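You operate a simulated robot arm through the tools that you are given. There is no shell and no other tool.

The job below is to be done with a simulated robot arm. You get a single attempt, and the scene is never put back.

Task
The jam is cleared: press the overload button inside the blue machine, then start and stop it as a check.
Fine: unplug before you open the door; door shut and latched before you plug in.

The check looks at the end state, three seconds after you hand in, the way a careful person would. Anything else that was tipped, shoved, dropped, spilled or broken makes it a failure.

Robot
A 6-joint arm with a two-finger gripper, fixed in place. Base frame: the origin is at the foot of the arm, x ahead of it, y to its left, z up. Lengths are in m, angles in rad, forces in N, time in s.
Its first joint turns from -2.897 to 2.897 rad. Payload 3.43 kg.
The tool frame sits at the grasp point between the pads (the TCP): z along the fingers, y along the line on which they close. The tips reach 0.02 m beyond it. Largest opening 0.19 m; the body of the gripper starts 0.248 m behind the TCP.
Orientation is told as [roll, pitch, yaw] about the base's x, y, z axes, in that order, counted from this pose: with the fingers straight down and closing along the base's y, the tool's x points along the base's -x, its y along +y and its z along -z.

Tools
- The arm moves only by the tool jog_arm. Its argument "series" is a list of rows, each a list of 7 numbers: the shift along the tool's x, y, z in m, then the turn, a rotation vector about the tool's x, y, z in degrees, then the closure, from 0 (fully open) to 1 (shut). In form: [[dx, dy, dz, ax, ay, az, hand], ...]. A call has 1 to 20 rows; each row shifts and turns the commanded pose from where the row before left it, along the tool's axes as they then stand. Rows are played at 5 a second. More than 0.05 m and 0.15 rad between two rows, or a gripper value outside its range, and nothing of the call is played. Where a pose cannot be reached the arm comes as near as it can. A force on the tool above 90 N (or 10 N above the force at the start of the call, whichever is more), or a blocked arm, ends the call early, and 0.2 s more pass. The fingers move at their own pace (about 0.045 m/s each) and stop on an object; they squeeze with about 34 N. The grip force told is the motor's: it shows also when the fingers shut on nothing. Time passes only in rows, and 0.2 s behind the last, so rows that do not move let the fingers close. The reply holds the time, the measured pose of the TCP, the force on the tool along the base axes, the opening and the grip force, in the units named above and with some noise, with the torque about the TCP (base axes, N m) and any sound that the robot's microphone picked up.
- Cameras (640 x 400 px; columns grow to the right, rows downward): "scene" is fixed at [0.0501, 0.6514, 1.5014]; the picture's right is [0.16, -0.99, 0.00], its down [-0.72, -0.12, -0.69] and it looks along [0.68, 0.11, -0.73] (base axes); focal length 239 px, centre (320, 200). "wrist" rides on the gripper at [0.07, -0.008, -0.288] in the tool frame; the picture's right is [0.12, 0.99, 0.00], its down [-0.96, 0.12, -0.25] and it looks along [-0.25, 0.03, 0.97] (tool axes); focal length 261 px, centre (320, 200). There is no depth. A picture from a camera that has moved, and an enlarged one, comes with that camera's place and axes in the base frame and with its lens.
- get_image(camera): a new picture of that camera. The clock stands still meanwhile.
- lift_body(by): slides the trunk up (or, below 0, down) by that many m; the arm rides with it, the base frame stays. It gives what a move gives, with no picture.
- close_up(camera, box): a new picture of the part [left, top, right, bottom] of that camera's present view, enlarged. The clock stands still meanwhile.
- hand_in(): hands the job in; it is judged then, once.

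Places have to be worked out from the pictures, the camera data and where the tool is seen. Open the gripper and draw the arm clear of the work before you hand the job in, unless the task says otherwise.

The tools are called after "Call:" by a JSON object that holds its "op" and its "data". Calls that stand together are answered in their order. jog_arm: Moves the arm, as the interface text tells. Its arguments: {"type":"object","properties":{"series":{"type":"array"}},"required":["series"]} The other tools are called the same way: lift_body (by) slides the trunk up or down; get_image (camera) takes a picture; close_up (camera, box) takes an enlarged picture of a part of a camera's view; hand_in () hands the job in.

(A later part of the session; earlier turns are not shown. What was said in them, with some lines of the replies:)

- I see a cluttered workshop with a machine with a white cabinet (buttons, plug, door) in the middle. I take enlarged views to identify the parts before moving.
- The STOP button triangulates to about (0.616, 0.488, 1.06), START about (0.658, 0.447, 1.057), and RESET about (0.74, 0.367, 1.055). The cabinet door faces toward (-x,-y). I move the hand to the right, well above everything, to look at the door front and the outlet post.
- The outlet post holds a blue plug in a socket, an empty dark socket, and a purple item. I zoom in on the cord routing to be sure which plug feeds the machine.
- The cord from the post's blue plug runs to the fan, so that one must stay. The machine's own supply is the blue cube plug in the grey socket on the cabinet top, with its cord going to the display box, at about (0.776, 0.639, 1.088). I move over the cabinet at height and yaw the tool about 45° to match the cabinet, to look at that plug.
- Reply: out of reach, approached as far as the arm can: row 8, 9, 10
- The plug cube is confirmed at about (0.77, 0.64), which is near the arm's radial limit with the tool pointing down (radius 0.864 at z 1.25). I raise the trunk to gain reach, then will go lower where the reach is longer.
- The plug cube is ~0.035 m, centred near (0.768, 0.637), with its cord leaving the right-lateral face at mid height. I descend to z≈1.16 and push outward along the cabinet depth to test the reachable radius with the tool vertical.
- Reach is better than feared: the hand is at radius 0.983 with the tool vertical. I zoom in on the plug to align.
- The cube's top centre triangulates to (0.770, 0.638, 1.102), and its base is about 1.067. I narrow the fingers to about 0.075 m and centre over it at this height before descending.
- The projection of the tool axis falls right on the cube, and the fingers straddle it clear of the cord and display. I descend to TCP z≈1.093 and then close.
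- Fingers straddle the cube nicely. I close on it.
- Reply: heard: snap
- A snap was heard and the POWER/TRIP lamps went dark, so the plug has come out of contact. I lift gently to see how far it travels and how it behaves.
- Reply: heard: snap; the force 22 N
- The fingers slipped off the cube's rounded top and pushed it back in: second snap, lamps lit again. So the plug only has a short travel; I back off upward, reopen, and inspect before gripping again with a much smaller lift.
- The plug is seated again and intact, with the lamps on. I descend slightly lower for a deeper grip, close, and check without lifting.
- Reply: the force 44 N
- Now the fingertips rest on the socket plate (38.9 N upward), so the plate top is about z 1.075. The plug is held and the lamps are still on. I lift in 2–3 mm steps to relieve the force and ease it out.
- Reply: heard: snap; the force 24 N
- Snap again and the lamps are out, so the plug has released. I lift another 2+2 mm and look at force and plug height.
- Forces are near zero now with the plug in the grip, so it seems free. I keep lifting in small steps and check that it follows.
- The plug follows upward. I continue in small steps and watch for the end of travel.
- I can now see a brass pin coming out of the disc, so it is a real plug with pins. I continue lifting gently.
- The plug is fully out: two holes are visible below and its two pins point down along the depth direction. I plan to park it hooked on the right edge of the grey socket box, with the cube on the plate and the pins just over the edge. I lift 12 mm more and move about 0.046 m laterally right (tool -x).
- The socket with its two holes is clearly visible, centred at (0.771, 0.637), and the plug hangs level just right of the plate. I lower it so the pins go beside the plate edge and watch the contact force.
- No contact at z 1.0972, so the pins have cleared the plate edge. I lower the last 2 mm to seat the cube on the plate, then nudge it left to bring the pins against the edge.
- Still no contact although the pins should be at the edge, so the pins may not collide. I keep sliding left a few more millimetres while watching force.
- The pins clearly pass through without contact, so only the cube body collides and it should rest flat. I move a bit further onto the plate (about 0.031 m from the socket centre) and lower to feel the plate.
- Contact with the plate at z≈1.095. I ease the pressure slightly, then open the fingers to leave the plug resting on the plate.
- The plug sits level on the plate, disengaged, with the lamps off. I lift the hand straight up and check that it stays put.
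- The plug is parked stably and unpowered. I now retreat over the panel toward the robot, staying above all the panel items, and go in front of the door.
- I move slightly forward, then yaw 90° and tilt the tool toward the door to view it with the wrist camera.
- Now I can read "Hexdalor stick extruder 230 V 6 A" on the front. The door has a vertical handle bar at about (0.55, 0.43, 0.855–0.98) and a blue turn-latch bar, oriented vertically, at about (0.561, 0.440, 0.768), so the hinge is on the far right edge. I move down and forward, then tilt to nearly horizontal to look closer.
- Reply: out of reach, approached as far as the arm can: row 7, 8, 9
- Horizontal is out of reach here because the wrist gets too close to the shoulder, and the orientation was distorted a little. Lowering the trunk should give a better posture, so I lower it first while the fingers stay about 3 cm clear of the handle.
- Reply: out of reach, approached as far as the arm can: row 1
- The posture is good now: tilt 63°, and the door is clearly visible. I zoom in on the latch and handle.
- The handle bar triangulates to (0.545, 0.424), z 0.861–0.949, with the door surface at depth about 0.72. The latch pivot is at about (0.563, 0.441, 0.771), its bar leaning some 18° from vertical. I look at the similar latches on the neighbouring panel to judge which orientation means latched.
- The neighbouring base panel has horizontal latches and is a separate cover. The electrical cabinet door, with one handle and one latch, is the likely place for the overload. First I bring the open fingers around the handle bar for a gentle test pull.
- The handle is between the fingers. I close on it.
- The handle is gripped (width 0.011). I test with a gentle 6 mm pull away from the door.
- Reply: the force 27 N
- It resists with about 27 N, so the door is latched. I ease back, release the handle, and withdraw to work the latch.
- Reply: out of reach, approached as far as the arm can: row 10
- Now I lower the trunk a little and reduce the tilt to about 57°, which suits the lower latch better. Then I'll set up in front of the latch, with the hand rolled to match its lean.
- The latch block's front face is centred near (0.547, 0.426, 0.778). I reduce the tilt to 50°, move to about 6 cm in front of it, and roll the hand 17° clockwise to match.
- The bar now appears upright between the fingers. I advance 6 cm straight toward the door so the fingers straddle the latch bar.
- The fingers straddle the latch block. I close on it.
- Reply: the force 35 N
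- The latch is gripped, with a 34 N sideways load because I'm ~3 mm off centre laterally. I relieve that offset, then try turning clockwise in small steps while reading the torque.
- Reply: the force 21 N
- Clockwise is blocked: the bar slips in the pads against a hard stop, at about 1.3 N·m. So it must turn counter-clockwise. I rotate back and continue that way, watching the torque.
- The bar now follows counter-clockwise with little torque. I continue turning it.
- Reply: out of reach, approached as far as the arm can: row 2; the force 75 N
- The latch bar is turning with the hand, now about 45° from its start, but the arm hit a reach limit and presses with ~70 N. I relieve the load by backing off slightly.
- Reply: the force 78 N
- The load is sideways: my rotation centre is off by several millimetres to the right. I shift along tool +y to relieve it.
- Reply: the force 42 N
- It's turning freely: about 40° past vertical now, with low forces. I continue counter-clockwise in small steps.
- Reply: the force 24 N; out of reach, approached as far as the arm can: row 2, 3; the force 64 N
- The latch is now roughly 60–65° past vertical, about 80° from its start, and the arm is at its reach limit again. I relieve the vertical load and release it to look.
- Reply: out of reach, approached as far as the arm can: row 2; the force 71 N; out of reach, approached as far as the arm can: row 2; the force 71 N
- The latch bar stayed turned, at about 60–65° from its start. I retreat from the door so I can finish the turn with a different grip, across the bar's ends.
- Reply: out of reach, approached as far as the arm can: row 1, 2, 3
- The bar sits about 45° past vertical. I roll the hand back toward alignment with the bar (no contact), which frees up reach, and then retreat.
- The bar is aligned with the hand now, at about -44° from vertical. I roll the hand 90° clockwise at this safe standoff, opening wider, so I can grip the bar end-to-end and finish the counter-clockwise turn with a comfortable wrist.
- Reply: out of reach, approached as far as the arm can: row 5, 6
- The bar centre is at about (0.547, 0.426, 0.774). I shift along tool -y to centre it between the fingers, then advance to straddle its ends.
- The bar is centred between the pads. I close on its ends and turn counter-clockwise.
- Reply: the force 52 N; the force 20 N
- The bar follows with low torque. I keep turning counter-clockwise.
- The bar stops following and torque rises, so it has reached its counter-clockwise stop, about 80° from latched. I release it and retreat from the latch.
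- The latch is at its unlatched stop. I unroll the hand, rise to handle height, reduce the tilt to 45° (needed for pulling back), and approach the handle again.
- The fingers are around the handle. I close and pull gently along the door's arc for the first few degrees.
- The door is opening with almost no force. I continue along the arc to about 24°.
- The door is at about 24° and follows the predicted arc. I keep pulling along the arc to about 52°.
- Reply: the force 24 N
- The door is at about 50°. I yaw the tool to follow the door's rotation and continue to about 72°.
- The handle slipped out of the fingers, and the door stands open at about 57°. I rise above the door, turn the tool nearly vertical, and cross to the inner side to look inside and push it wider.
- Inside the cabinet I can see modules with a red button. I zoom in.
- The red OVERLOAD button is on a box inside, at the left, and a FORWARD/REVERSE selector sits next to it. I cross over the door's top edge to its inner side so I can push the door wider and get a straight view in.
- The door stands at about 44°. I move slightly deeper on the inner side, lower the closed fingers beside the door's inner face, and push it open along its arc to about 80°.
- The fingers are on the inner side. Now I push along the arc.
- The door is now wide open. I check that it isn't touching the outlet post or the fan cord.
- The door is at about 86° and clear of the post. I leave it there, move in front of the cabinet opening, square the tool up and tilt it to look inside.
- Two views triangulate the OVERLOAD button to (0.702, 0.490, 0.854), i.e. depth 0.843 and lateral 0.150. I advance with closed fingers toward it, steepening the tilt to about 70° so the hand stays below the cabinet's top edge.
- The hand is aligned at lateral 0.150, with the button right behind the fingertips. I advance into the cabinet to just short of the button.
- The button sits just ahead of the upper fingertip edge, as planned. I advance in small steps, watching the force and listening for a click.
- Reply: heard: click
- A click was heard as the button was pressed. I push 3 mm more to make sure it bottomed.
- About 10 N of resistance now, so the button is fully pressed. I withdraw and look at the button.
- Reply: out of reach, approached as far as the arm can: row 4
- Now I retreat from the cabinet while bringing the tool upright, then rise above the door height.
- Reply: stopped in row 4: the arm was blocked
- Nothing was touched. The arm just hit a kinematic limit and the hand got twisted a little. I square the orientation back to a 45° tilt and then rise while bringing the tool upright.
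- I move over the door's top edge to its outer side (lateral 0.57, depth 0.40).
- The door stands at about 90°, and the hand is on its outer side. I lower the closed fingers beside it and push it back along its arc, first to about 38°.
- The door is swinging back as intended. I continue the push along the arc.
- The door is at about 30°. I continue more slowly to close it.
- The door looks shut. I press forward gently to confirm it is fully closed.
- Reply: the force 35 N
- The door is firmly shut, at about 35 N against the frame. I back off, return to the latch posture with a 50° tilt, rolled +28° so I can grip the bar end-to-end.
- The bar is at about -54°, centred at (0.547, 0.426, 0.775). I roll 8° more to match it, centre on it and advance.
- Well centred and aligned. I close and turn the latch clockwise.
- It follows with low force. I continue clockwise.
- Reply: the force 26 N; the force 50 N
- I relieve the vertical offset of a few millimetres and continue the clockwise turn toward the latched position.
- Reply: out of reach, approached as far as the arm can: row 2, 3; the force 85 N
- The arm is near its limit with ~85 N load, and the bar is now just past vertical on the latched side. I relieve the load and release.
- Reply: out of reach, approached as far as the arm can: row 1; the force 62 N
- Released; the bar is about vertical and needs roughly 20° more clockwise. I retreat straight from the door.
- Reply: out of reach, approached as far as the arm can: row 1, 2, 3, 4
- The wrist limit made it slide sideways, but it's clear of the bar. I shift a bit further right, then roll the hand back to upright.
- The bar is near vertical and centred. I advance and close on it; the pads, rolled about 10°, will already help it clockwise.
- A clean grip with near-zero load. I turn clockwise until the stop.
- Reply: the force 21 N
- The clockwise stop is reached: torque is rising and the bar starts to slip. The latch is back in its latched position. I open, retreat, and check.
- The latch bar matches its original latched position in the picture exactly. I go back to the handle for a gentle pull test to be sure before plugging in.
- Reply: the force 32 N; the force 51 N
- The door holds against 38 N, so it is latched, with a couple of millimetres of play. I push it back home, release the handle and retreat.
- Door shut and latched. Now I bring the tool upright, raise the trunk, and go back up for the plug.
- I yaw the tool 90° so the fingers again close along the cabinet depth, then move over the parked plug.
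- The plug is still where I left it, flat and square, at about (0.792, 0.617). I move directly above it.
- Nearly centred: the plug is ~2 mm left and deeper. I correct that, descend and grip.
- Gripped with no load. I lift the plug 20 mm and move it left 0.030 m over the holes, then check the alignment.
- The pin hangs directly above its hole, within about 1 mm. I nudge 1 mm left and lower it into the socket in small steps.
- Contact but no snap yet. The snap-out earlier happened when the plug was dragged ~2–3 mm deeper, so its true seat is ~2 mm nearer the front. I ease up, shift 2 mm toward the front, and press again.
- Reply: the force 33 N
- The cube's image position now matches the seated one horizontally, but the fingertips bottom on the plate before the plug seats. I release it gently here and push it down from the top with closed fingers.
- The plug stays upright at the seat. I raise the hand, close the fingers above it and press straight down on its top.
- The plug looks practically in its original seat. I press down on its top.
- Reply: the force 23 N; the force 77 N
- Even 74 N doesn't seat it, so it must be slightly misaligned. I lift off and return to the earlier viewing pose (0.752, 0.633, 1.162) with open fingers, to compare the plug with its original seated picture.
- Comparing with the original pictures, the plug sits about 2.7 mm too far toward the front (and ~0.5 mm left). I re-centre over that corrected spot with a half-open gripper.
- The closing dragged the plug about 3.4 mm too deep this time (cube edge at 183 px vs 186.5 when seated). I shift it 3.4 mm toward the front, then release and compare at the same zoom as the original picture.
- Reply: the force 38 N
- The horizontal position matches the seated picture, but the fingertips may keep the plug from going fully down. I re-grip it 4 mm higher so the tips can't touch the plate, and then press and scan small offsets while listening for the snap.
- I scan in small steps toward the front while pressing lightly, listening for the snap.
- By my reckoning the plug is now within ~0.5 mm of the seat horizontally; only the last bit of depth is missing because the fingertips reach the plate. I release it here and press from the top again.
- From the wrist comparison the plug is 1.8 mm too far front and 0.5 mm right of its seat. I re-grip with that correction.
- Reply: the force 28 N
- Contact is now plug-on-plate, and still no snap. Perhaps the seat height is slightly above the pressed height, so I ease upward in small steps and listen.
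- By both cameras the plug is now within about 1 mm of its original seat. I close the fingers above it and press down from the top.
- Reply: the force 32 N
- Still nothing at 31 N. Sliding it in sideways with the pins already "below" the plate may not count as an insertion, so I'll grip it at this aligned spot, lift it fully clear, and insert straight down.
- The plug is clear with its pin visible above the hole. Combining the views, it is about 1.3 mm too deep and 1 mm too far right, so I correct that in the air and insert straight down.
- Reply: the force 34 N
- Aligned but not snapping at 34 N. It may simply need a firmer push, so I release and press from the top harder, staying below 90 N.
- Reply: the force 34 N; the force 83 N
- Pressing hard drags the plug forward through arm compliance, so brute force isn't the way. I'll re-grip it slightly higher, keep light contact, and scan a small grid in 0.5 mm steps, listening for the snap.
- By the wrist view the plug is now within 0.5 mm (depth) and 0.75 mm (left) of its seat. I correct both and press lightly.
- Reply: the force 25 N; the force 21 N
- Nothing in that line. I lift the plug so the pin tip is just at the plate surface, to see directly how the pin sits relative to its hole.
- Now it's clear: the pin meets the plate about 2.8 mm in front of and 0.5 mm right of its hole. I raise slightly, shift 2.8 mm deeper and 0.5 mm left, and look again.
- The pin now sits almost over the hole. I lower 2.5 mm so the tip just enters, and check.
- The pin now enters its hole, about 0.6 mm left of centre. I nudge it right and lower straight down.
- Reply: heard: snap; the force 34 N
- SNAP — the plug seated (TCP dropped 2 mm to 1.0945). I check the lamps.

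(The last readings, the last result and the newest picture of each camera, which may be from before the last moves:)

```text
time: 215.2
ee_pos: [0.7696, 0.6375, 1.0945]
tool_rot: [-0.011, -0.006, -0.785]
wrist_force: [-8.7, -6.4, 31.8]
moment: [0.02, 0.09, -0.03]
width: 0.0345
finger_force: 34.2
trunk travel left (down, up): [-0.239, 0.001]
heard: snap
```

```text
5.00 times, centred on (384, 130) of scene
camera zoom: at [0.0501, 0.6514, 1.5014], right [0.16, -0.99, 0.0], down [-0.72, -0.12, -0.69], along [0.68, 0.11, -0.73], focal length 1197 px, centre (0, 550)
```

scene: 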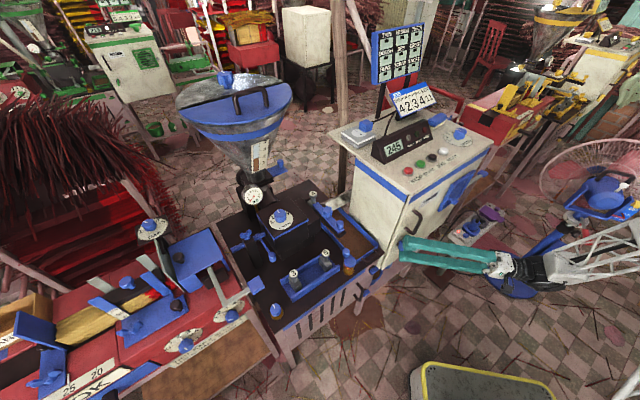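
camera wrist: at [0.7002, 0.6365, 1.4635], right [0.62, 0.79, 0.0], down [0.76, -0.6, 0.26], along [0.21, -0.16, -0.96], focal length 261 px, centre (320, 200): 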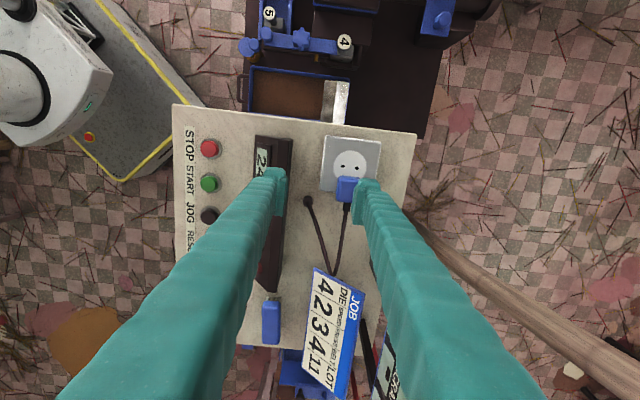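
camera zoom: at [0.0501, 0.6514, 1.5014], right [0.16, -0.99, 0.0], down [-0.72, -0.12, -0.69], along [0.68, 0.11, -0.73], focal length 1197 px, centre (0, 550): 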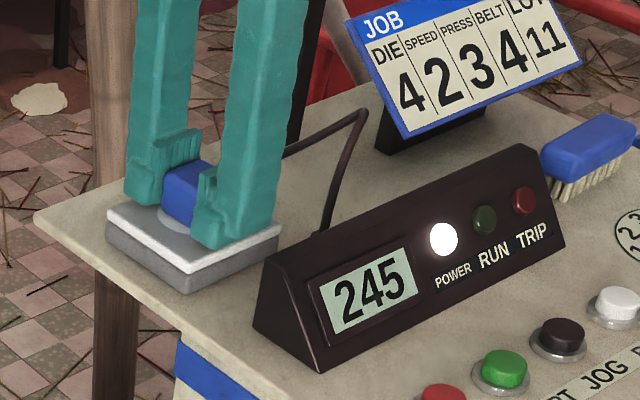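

POWER is lit and TRIP is off. To release without dragging the plug out, I first cancel the ~11 N depth load (shift 1.2 mm toward the front) while keeping downward pressure, then open.

Call:
{"op": "jog_arm", "data": {"series": [[0, -0.0006, 0, 0, 0, 0, 1], [0, -0.0006, 0, 0, 0, 0, 1]]}}

```text
time: 215.8
ee_pos: [0.7688, 0.6378, 1.0954]
tool_rot: [-0.007, -0.005, -0.784]
wrist_force: [-4.3, 0.5, 39.4]
moment: [0.3, -0.12, 0.01]
width: 0.0348
finger_force: 34.0
trunk travel left (down, up): [-0.239, 0.001]
```

Call:
{"op": "jog_arm", "data": {"series": [[0, 0, 0, 0, 0, 0, 0.75], [0, 0, 0, 0, 0, 0, 0.65], [0, 0, 0, 0, 0, 0, 0.6], [0, 0, 0, 0, 0, 0, 0.6]]}}

Call:
{"op": "close_up", "data": {"camera": "scene", "box": [320, 90, 448, 170]}}

```text
time: 216.8
ee_pos: [0.7693, 0.6355, 1.0943]
tool_rot: [-0.007, -0.004, -0.786]
wrist_force: [-19.8, -14.6, 33.6]
moment: [0.74, -0.54, 0.17]
width: 0.0617
finger_force: 0.0
trunk travel left (down, up): [-0.239, 0.001]
```

```text
5.00 times, centred on (384, 130) of scene
camera zoom: at [0.0501, 0.6514, 1.5014], right [0.16, -0.99, 0.0], down [-0.72, -0.12, -0.69], along [0.68, 0.11, -0.73], focal length 1197 px, centre (0, 550)
```

zoom: 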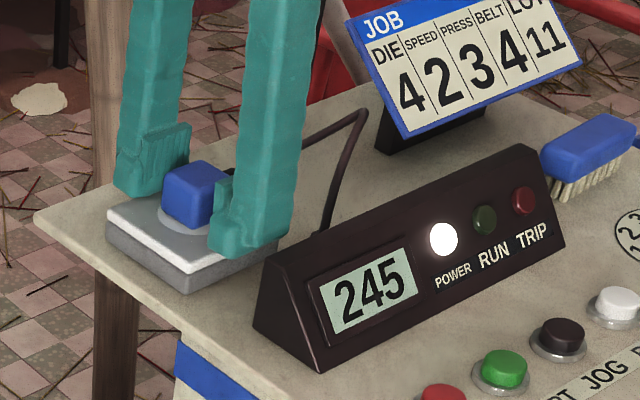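

POWER stays on with the plug released. I rise straight up, clear of it.

Call:
{"op": "jog_arm", "data": {"series": [[0, 0, -0.006, 0, 0, 0, 0.6], [0, 0, -0.015, 0, 0, 0, 0.6], [0, 0, -0.02, 0, 0, 0, 0.6], [0, 0, -0.025, 0, 0, 0, 0.6], [0, 0, -0.015, 0, 0, 0, 0.6]]}}

Call:
{"op": "close_up", "data": {"camera": "scene", "box": [320, 80, 448, 160]}}

Call:
{"op": "get_image", "data": {"camera": "wrist"}}

```text
time: 218.1
ee_pos: [0.7705, 0.6391, 1.174]
tool_rot: [-0.011, -0.006, -0.786]
wrist_force: [-0.4, -0.7, -0.6]
moment: [0.02, 0.0, 0.01]
width: 0.076
finger_force: 0.0
trunk travel left (down, up): [-0.239, 0.001]
```

```text
5.00 times, centred on (384, 120) of scene
camera zoom: at [0.0501, 0.6514, 1.5014], right [0.16, -0.99, 0.0], down [-0.72, -0.12, -0.69], along [0.68, 0.11, -0.73], focal length 1197 px, centre (0, 600)
```

zoom: 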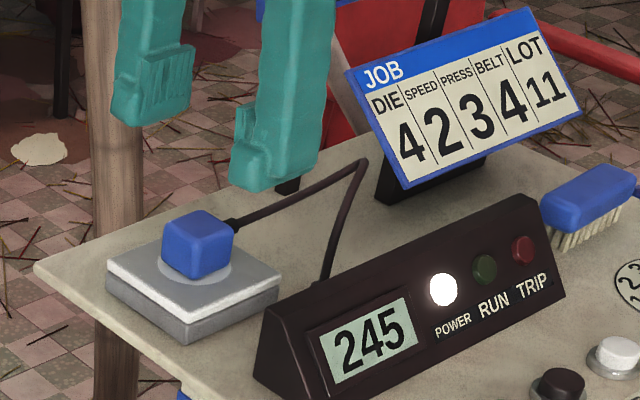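

```text
taken
camera wrist: at [0.7169, 0.6861, 1.4615], right [0.62, 0.79, -0.01], down [0.76, -0.6, 0.25], along [0.19, -0.16, -0.97], focal length 261 px, centre (320, 200)
```

wrist: 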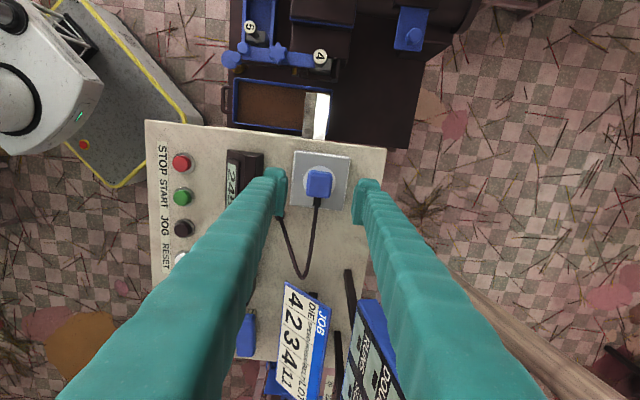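

Plug in, POWER lit, TRIP off. Now I move above the START button with closed fingers.

Call:
{"op": "jog_arm", "data": {"series": [[-0.011, -0.0431, 0, 0, 0, 0, 1], [-0.011, -0.0431, 0, 0, 0, 0, 1], [-0.011, -0.0431, 0, 0, 0, 0, 1], [-0.011, -0.0431, 0, 0, 0, 0, 1], [-0.0109, -0.043, 0, 0, 0, 0, 1], [0, 0, 0.02, 0, 0, 0, 1], [0, 0, 0.02, 0, 0, 0, 1]]}}

Call:
{"op": "close_up", "data": {"camera": "wrist", "box": [256, 130, 384, 210]}}

Call:
{"op": "close_up", "data": {"camera": "scene", "box": [360, 110, 488, 190]}}

```text
time: 219.7
ee_pos: [0.6588, 0.4455, 1.1367]
tool_rot: [-0.01, -0.005, -0.785]
wrist_force: [-0.6, -0.1, 0.2]
moment: [0.02, -0.02, -0.02]
width: 0.0
finger_force: 33.5
trunk travel left (down, up): [-0.239, 0.001]
```

```text
5.00 times, centred on (320, 170) of wrist
camera zoom: at [0.6036, 0.4938, 1.4245], right [0.62, 0.79, -0.01], down [0.76, -0.6, 0.25], along [0.19, -0.16, -0.97], focal length 1303 px, centre (320, 350)
```

zoom: 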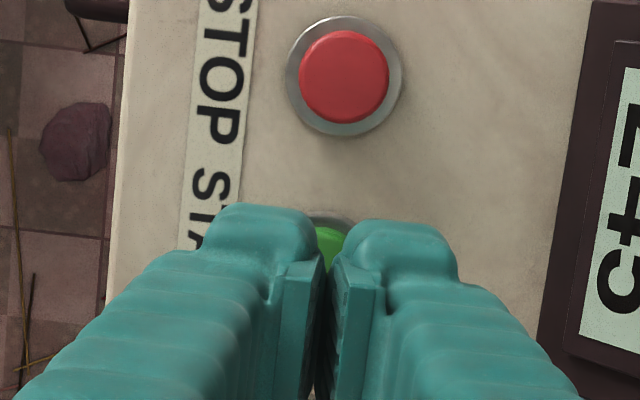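

```text
5.00 times, centred on (424, 150) of scene
camera zoom: at [0.0501, 0.6514, 1.5014], right [0.16, -0.99, 0.0], down [-0.72, -0.12, -0.69], along [0.68, 0.11, -0.73], focal length 1197 px, centre (-200, 450)
```

zoom: 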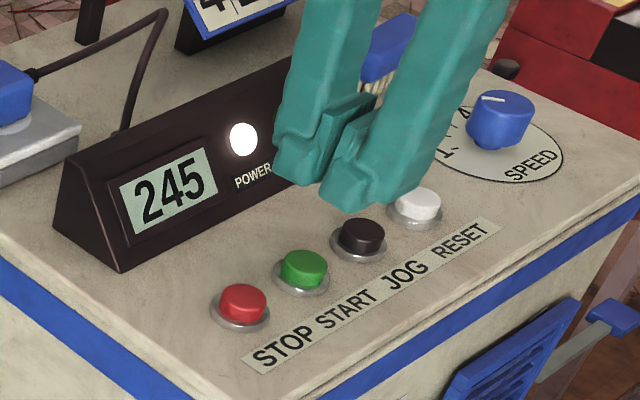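

The fingertips are directly above START (within ~2 mm). I lower toward it and press in small steps, listening for a click.

Call:
{"op": "jog_arm", "data": {"series": [[0, 0.0015, 0.015, 0, 0, 0, 1], [0, 0, 0.015, 0, 0, 0, 1], [0, 0, 0.01, 0, 0, 0, 1], [0, 0, 0.005, 0, 0, 0, 1]]}}

Call:
{"op": "close_up", "data": {"camera": "scene", "box": [376, 120, 472, 180]}}

```text
time: 220.7
ee_pos: [0.66, 0.4471, 1.0921]
tool_rot: [-0.01, -0.006, -0.785]
wrist_force: [0.1, -0.8, -0.8]
moment: [-0.02, 0.02, -0.02]
width: 0.0
finger_force: 34.4
trunk travel left (down, up): [-0.239, 0.001]
```

```text
6.67 times, centred on (424, 150) of scene
camera zoom: at [0.0501, 0.6514, 1.5014], right [0.16, -0.99, 0.0], down [-0.72, -0.12, -0.69], along [0.68, 0.11, -0.73], focal length 1596 px, centre (-373, 533)
```

zoom: 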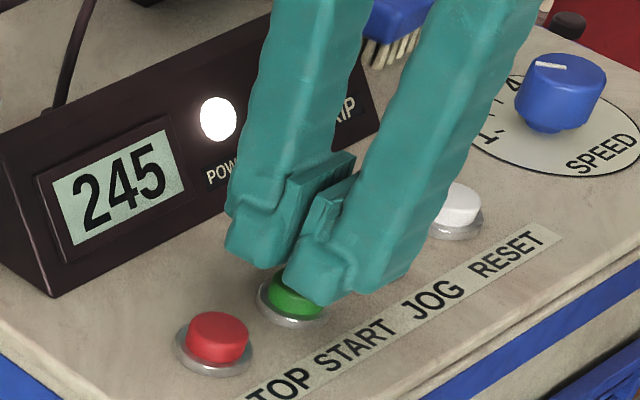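

Call:
{"op": "jog_arm", "data": {"series": [[0, 0, 0.003, 0, 0, 0, 1], [0, 0, 0.003, 0, 0, 0, 1], [0, 0, 0.002, 0, 0, 0, 1]]}}

```text
time: 221.4
ee_pos: [0.6586, 0.4469, 1.0822]
tool_rot: [-0.011, -0.005, -0.786]
wrist_force: [-0.3, 0.5, 0.9]
moment: [0.01, 0.01, 0.03]
width: 0.0001
finger_force: 34.1
trunk travel left (down, up): [-0.239, 0.001]
```

Call:
{"op": "jog_arm", "data": {"series": [[0, 0, 0.002, 0, 0, 0, 1], [0, 0, 0.0015, 0, 0, 0, 1]]}}

Call:
{"op": "close_up", "data": {"camera": "scene", "box": [376, 120, 472, 180]}}

```text
time: 222.1
ee_pos: [0.6599, 0.4476, 1.0799]
tool_rot: [-0.01, -0.004, -0.786]
wrist_force: [0.2, 0.1, 1.3]
moment: [0.02, -0.06, 0.0]
width: 0.0002
finger_force: 33.9
trunk travel left (down, up): [-0.239, 0.001]
heard: click
```

```text
6.67 times, centred on (424, 150) of scene
camera zoom: at [0.0501, 0.6514, 1.5014], right [0.16, -0.99, 0.0], down [-0.72, -0.12, -0.69], along [0.68, 0.11, -0.73], focal length 1596 px, centre (-373, 533)
```

zoom: 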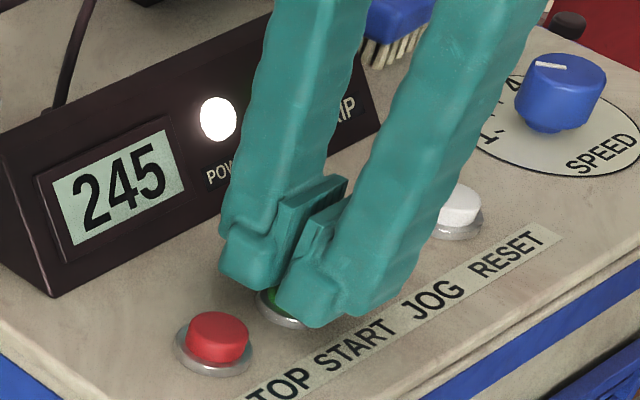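

Click heard. I rise off the button and check the RUN lamp.

Call:
{"op": "jog_arm", "data": {"series": [[0, 0, -0.015, 0, 0, 0, 1], [0, 0, -0.03, 0, 0, 0, 1], [0, -0.02, -0.02, 0, 0, 0, 1], [0, -0.04, 0, 0, 0, 0, 1]]}}

Call:
{"op": "get_image", "data": {"camera": "scene"}}

Call:
{"op": "close_up", "data": {"camera": "scene", "box": [360, 110, 488, 190]}}

```text
time: 223.1
ee_pos: [0.6169, 0.4047, 1.1446]
tool_rot: [-0.012, -0.005, -0.786]
wrist_force: [1.0, 0.1, -0.7]
moment: [-0.17, 0.14, 0.01]
width: 0.0
finger_force: 33.9
trunk travel left (down, up): [-0.239, 0.001]
```

```text
taken
```

scene: 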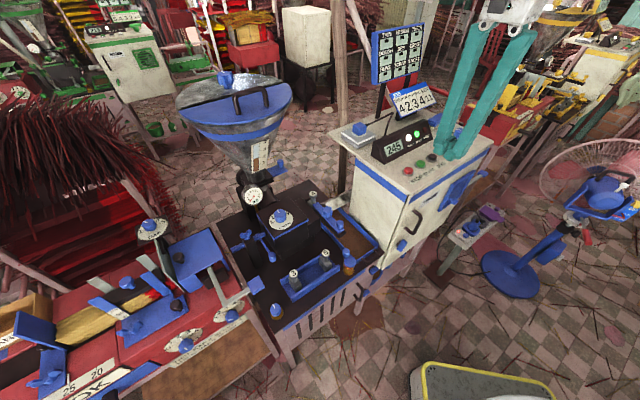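

```text
5.00 times, centred on (424, 150) of scene
camera zoom: at [0.0501, 0.6514, 1.5014], right [0.16, -0.99, 0.0], down [-0.72, -0.12, -0.69], along [0.68, 0.11, -0.73], focal length 1197 px, centre (-200, 450)
```

zoom: 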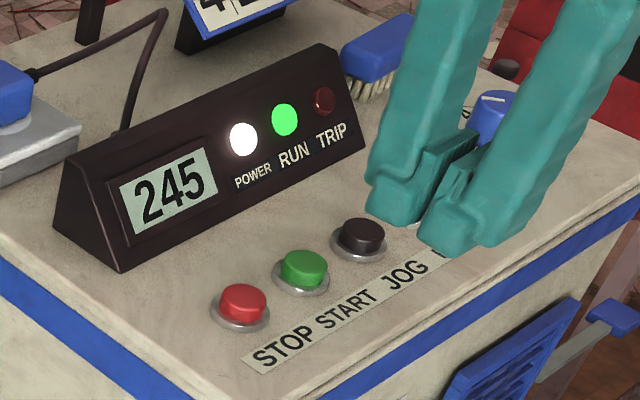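

RUN is lit, so the machine started. Now I move over STOP (0.058 m left of START).

Call:
{"op": "jog_arm", "data": {"series": [[0.029, 0.0295, 0, 0, 0, 0, 1], [0.029, 0.0295, 0, 0, 0, 0, 1], [0, 0, 0.01, 0, 0, 0, 1], [0, 0, 0.015, 0, 0, 0, 1]]}}

Call:
{"op": "close_up", "data": {"camera": "wrist", "box": [240, 130, 400, 230]}}

Call:
{"op": "close_up", "data": {"camera": "scene", "box": [360, 110, 488, 190]}}

```text
time: 224.1
ee_pos: [0.6163, 0.4869, 1.1199]
tool_rot: [-0.01, -0.004, -0.785]
wrist_force: [0.3, -0.4, 0.1]
moment: [-0.02, -0.01, 0.03]
width: 0.0
finger_force: 33.9
trunk travel left (down, up): [-0.239, 0.001]
```

```text
4.00 times, centred on (320, 180) of wrist
camera zoom: at [0.5627, 0.5345, 1.4075], right [0.62, 0.79, -0.01], down [0.76, -0.6, 0.25], along [0.19, -0.16, -0.97], focal length 1043 px, centre (320, 280)
```

zoom: 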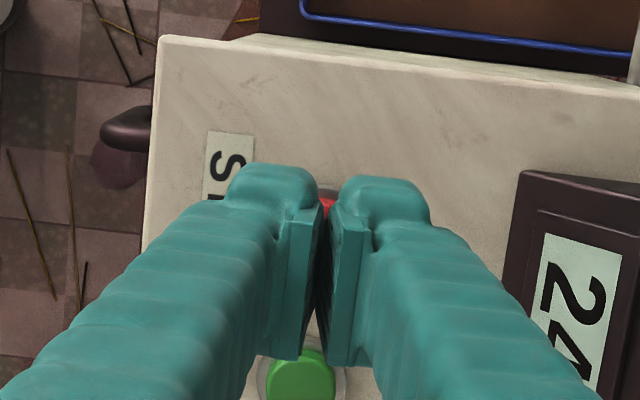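

```text
5.00 times, centred on (424, 150) of scene
camera zoom: at [0.0501, 0.6514, 1.5014], right [0.16, -0.99, 0.0], down [-0.72, -0.12, -0.69], along [0.68, 0.11, -0.73], focal length 1197 px, centre (-200, 450)
```

zoom: 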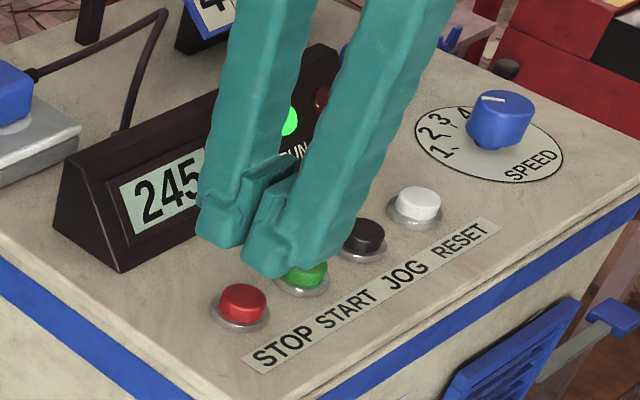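

Aligned over STOP. I lower and press.

Call:
{"op": "jog_arm", "data": {"series": [[0, 0, 0.012, 0, 0, 0, 1], [0, 0, 0.012, 0, 0, 0, 1], [0, 0, 0.008, 0, 0, 0, 1], [0, 0, 0.003, 0, 0, 0, 1]]}}

Call:
{"op": "close_up", "data": {"camera": "scene", "box": [360, 120, 456, 180]}}

```text
time: 225.1
ee_pos: [0.616, 0.488, 1.0842]
tool_rot: [-0.011, -0.005, -0.786]
wrist_force: [-0.3, 0.5, 0.9]
moment: [-0.01, 0.01, -0.01]
width: 0.0
finger_force: 34.0
trunk travel left (down, up): [-0.239, 0.001]
```

```text
6.67 times, centred on (408, 150) of scene
camera zoom: at [0.0501, 0.6514, 1.5014], right [0.16, -0.99, 0.0], down [-0.72, -0.12, -0.69], along [0.68, 0.11, -0.73], focal length 1596 px, centre (-267, 533)
```

zoom: 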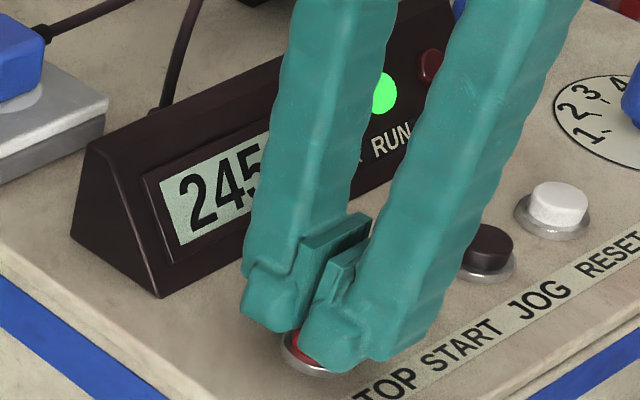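

Call:
{"op": "jog_arm", "data": {"series": [[0, 0, 0.002, 0, 0, 0, 1], [0, 0, 0.002, 0, 0, 0, 1]]}}

Call:
{"op": "close_up", "data": {"camera": "scene", "box": [360, 120, 456, 180]}}

```text
time: 225.7
ee_pos: [0.6179, 0.4869, 1.0823]
tool_rot: [-0.01, -0.006, -0.785]
wrist_force: [-0.1, -0.4, 1.0]
moment: [0.02, -0.04, -0.01]
width: 0.0
finger_force: 34.0
trunk travel left (down, up): [-0.239, 0.001]
```

```text
6.67 times, centred on (408, 150) of scene
camera zoom: at [0.0501, 0.6514, 1.5014], right [0.16, -0.99, 0.0], down [-0.72, -0.12, -0.69], along [0.68, 0.11, -0.73], focal length 1596 px, centre (-267, 533)
```

zoom: 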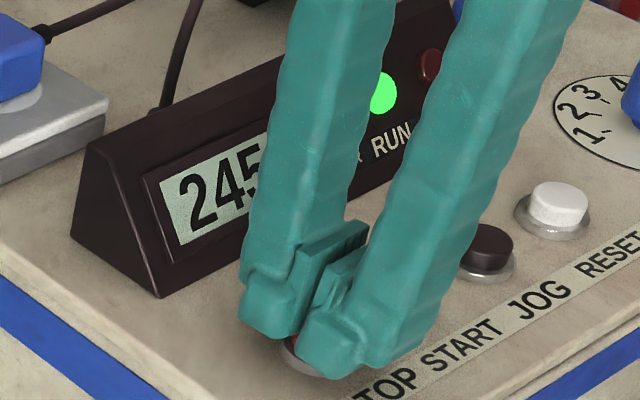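

Call:
{"op": "jog_arm", "data": {"series": [[0, 0, 0.0015, 0, 0, 0, 1], [0, 0, 0.0015, 0, 0, 0, 1]]}}

Call:
{"op": "close_up", "data": {"camera": "scene", "box": [360, 120, 456, 180]}}

```text
time: 226.2
ee_pos: [0.6171, 0.4867, 1.0791]
tool_rot: [-0.01, -0.005, -0.785]
wrist_force: [0.9, 0.0, 1.7]
moment: [0.02, -0.03, 0.04]
width: 0.0059
finger_force: 34.5
trunk travel left (down, up): [-0.239, 0.001]
heard: click
```

```text
6.67 times, centred on (408, 150) of scene
camera zoom: at [0.0501, 0.6514, 1.5014], right [0.16, -0.99, 0.0], down [-0.72, -0.12, -0.69], along [0.68, 0.11, -0.73], focal length 1596 px, centre (-267, 533)
```

zoom: 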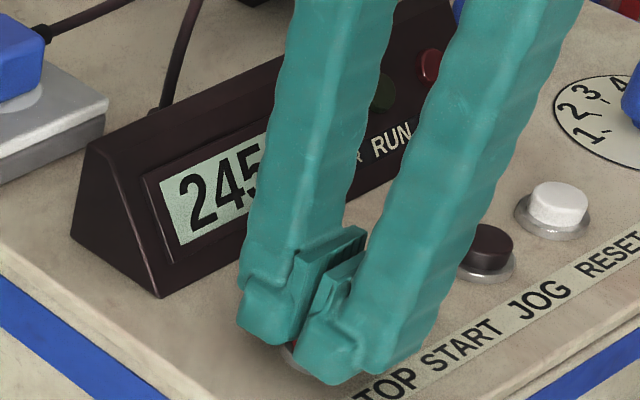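

Click, and the RUN lamp went out: started and stopped. I rise, withdraw toward the robot, open the gripper, and inspect the final state.

Call:
{"op": "jog_arm", "data": {"series": [[0, 0, -0.015, 0, 0, 0, 1], [0, 0, -0.03, 0, 0, 0, 1], [0, 0, -0.04, 0, 0, 0, 1], [0, -0.045, -0.01, 0, 0, 0, 1], [0, -0.05, 0, 0, 0, 0, 0.6], [0, -0.05, 0, 0, 0, 0, 0.3], [0, -0.05, 0, 0, 0, 0, 0], [0, -0.05, 0, 0, 0, 0, 0], [0, -0.05, 0, 0, 0, 0, 0], [0, 0, 0, 0, 0, 0, 0], [0, 0, 0, 0, 0, 0, 0], [0, 0, 0, 0, 0, 0, 0], [0, 0, 0, 0, 0, 0, 0], [0, 0, 0, 0, 0, 0, 0], [0, 0, 0, 0, 0, 0, 0]]}}

Call:
{"op": "get_image", "data": {"camera": "scene"}}

Call:
{"op": "close_up", "data": {"camera": "scene", "box": [330, 80, 490, 180]}}

Call:
{"op": "close_up", "data": {"camera": "scene", "box": [350, 160, 510, 260]}}

Call:
{"op": "get_image", "data": {"camera": "wrist"}}

```text
time: 229.4
ee_pos: [0.4096, 0.2805, 1.1759]
tool_rot: [-0.011, -0.005, -0.787]
wrist_force: [0.3, 0.3, 0.0]
moment: [0.03, 0.02, -0.01]
width: 0.19
finger_force: 0.1
trunk travel left (down, up): [-0.239, 0.001]
```

```text
taken
```

scene: 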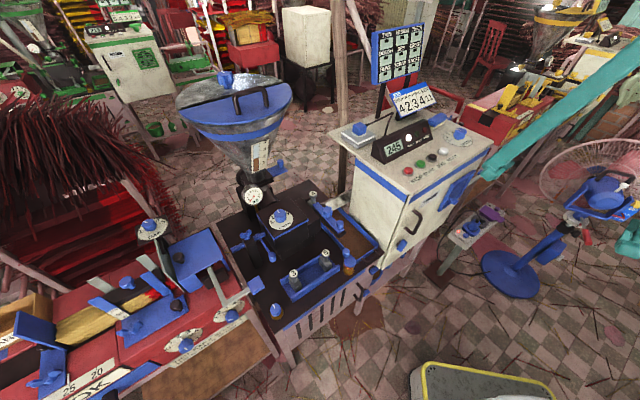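

```text
4.00 times, centred on (410, 130) of scene
camera zoom: at [0.0501, 0.6514, 1.5014], right [0.16, -0.99, 0.0], down [-0.72, -0.12, -0.69], along [0.68, 0.11, -0.73], focal length 958 px, centre (-40, 480)
```

zoom: 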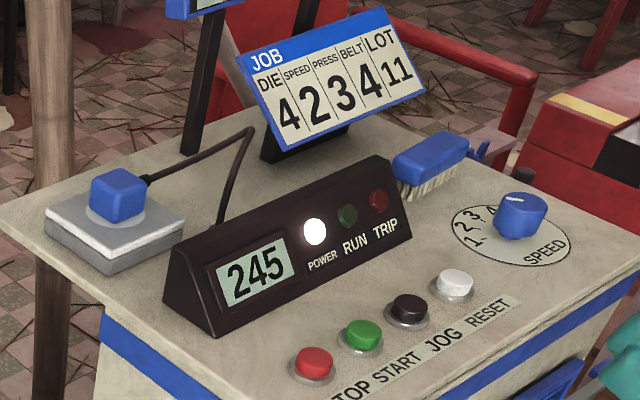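

```text
4.00 times, centred on (430, 210) of scene
camera zoom: at [0.0501, 0.6514, 1.5014], right [0.16, -0.99, 0.0], down [-0.72, -0.12, -0.69], along [0.68, 0.11, -0.73], focal length 958 px, centre (-120, 160)
```

zoom: 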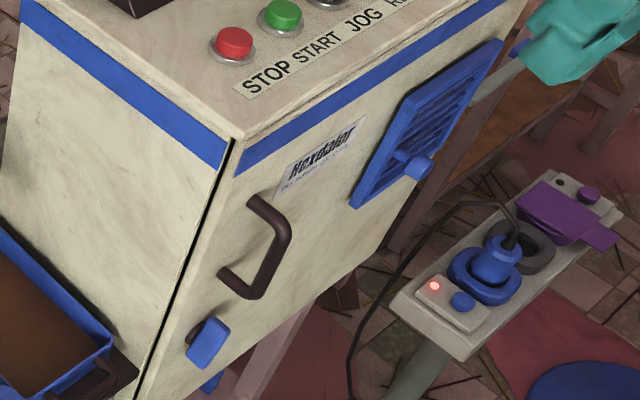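

```text
taken
camera wrist: at [0.3555, 0.3274, 1.4632], right [0.62, 0.79, -0.01], down [0.76, -0.6, 0.25], along [0.19, -0.16, -0.97], focal length 261 px, centre (320, 200)
```

wrist: 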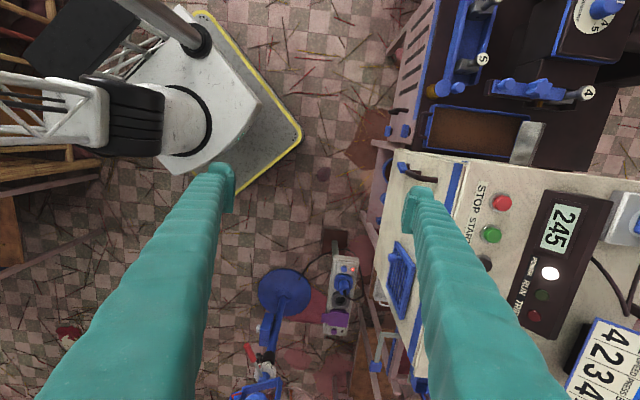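

All is as intended: POWER on, RUN and TRIP off, door shut with the latch in its original position, plug seated, fan and post untouched. I back the open hand off a little further and then hand in.

Call:
{"op": "jog_arm", "data": {"series": [[0, -0.04, -0.02, 0, 0, 0, 0], [0, -0.04, -0.02, 0, 0, 0, 0], [0, 0, 0, 0, 0, 0, 0]]}}

Call:
{"op": "close_up", "data": {"camera": "scene", "box": [330, 80, 490, 180]}}

```text
time: 230.2
ee_pos: [0.3524, 0.224, 1.2165]
tool_rot: [-0.009, -0.006, -0.786]
wrist_force: [0.3, -0.1, -0.2]
moment: [0.07, -0.02, 0.02]
width: 0.1899
finger_force: 0.0
trunk travel left (down, up): [-0.239, 0.001]
```

```text
4.00 times, centred on (410, 130) of scene
camera zoom: at [0.0501, 0.6514, 1.5014], right [0.16, -0.99, 0.0], down [-0.72, -0.12, -0.69], along [0.68, 0.11, -0.73], focal length 958 px, centre (-40, 480)
```

zoom: 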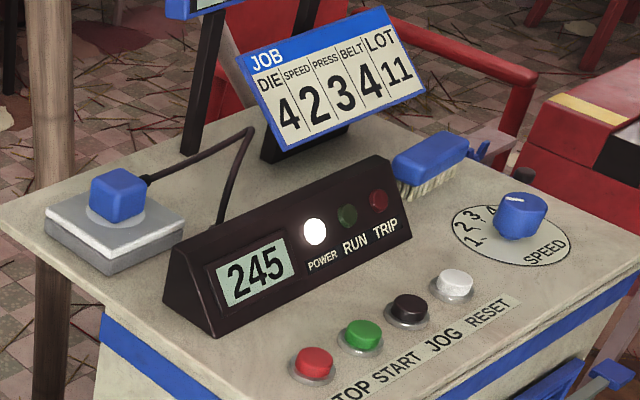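

The final check shows POWER on, RUN off, TRIP off, with the arm clear and the gripper open. I hand the job in.

Call:
{"op": "hand_in", "data": {}}

```text
The job is handed in.
```

The overload button is pressed, and the blue machine started and stopped as a check. POWER is now on, with RUN and TRIP off.

1. **Unplug:** I pulled the machine's own plug on the cabinet top and left the fan's plug on the post alone. At the first grip it came out, slipped and clicked back in; the door was still shut. I then pulled it fully clear.
2. **Door open:** I turned the latch, opened the door and pressed the red OVERLOAD button. It clicked.
3. **Door shut:** I closed the door and turned the latch back to where it was. A test pull of about 38 N on the handle did not open it.
4. **Plug in:** The plug took several tries, because it only seats when lined up almost exactly. It is in now, and POWER came on with TRIP dark.
5. **Check:** START clicked and RUN lit. STOP clicked and RUN went out.

While trying to seat the plug I pressed on it with up to about 79 N. It shows no visible damage. In the last pictures nothing else looked moved or tipped, and the arm was clear with the gripper open when I handed the job in.
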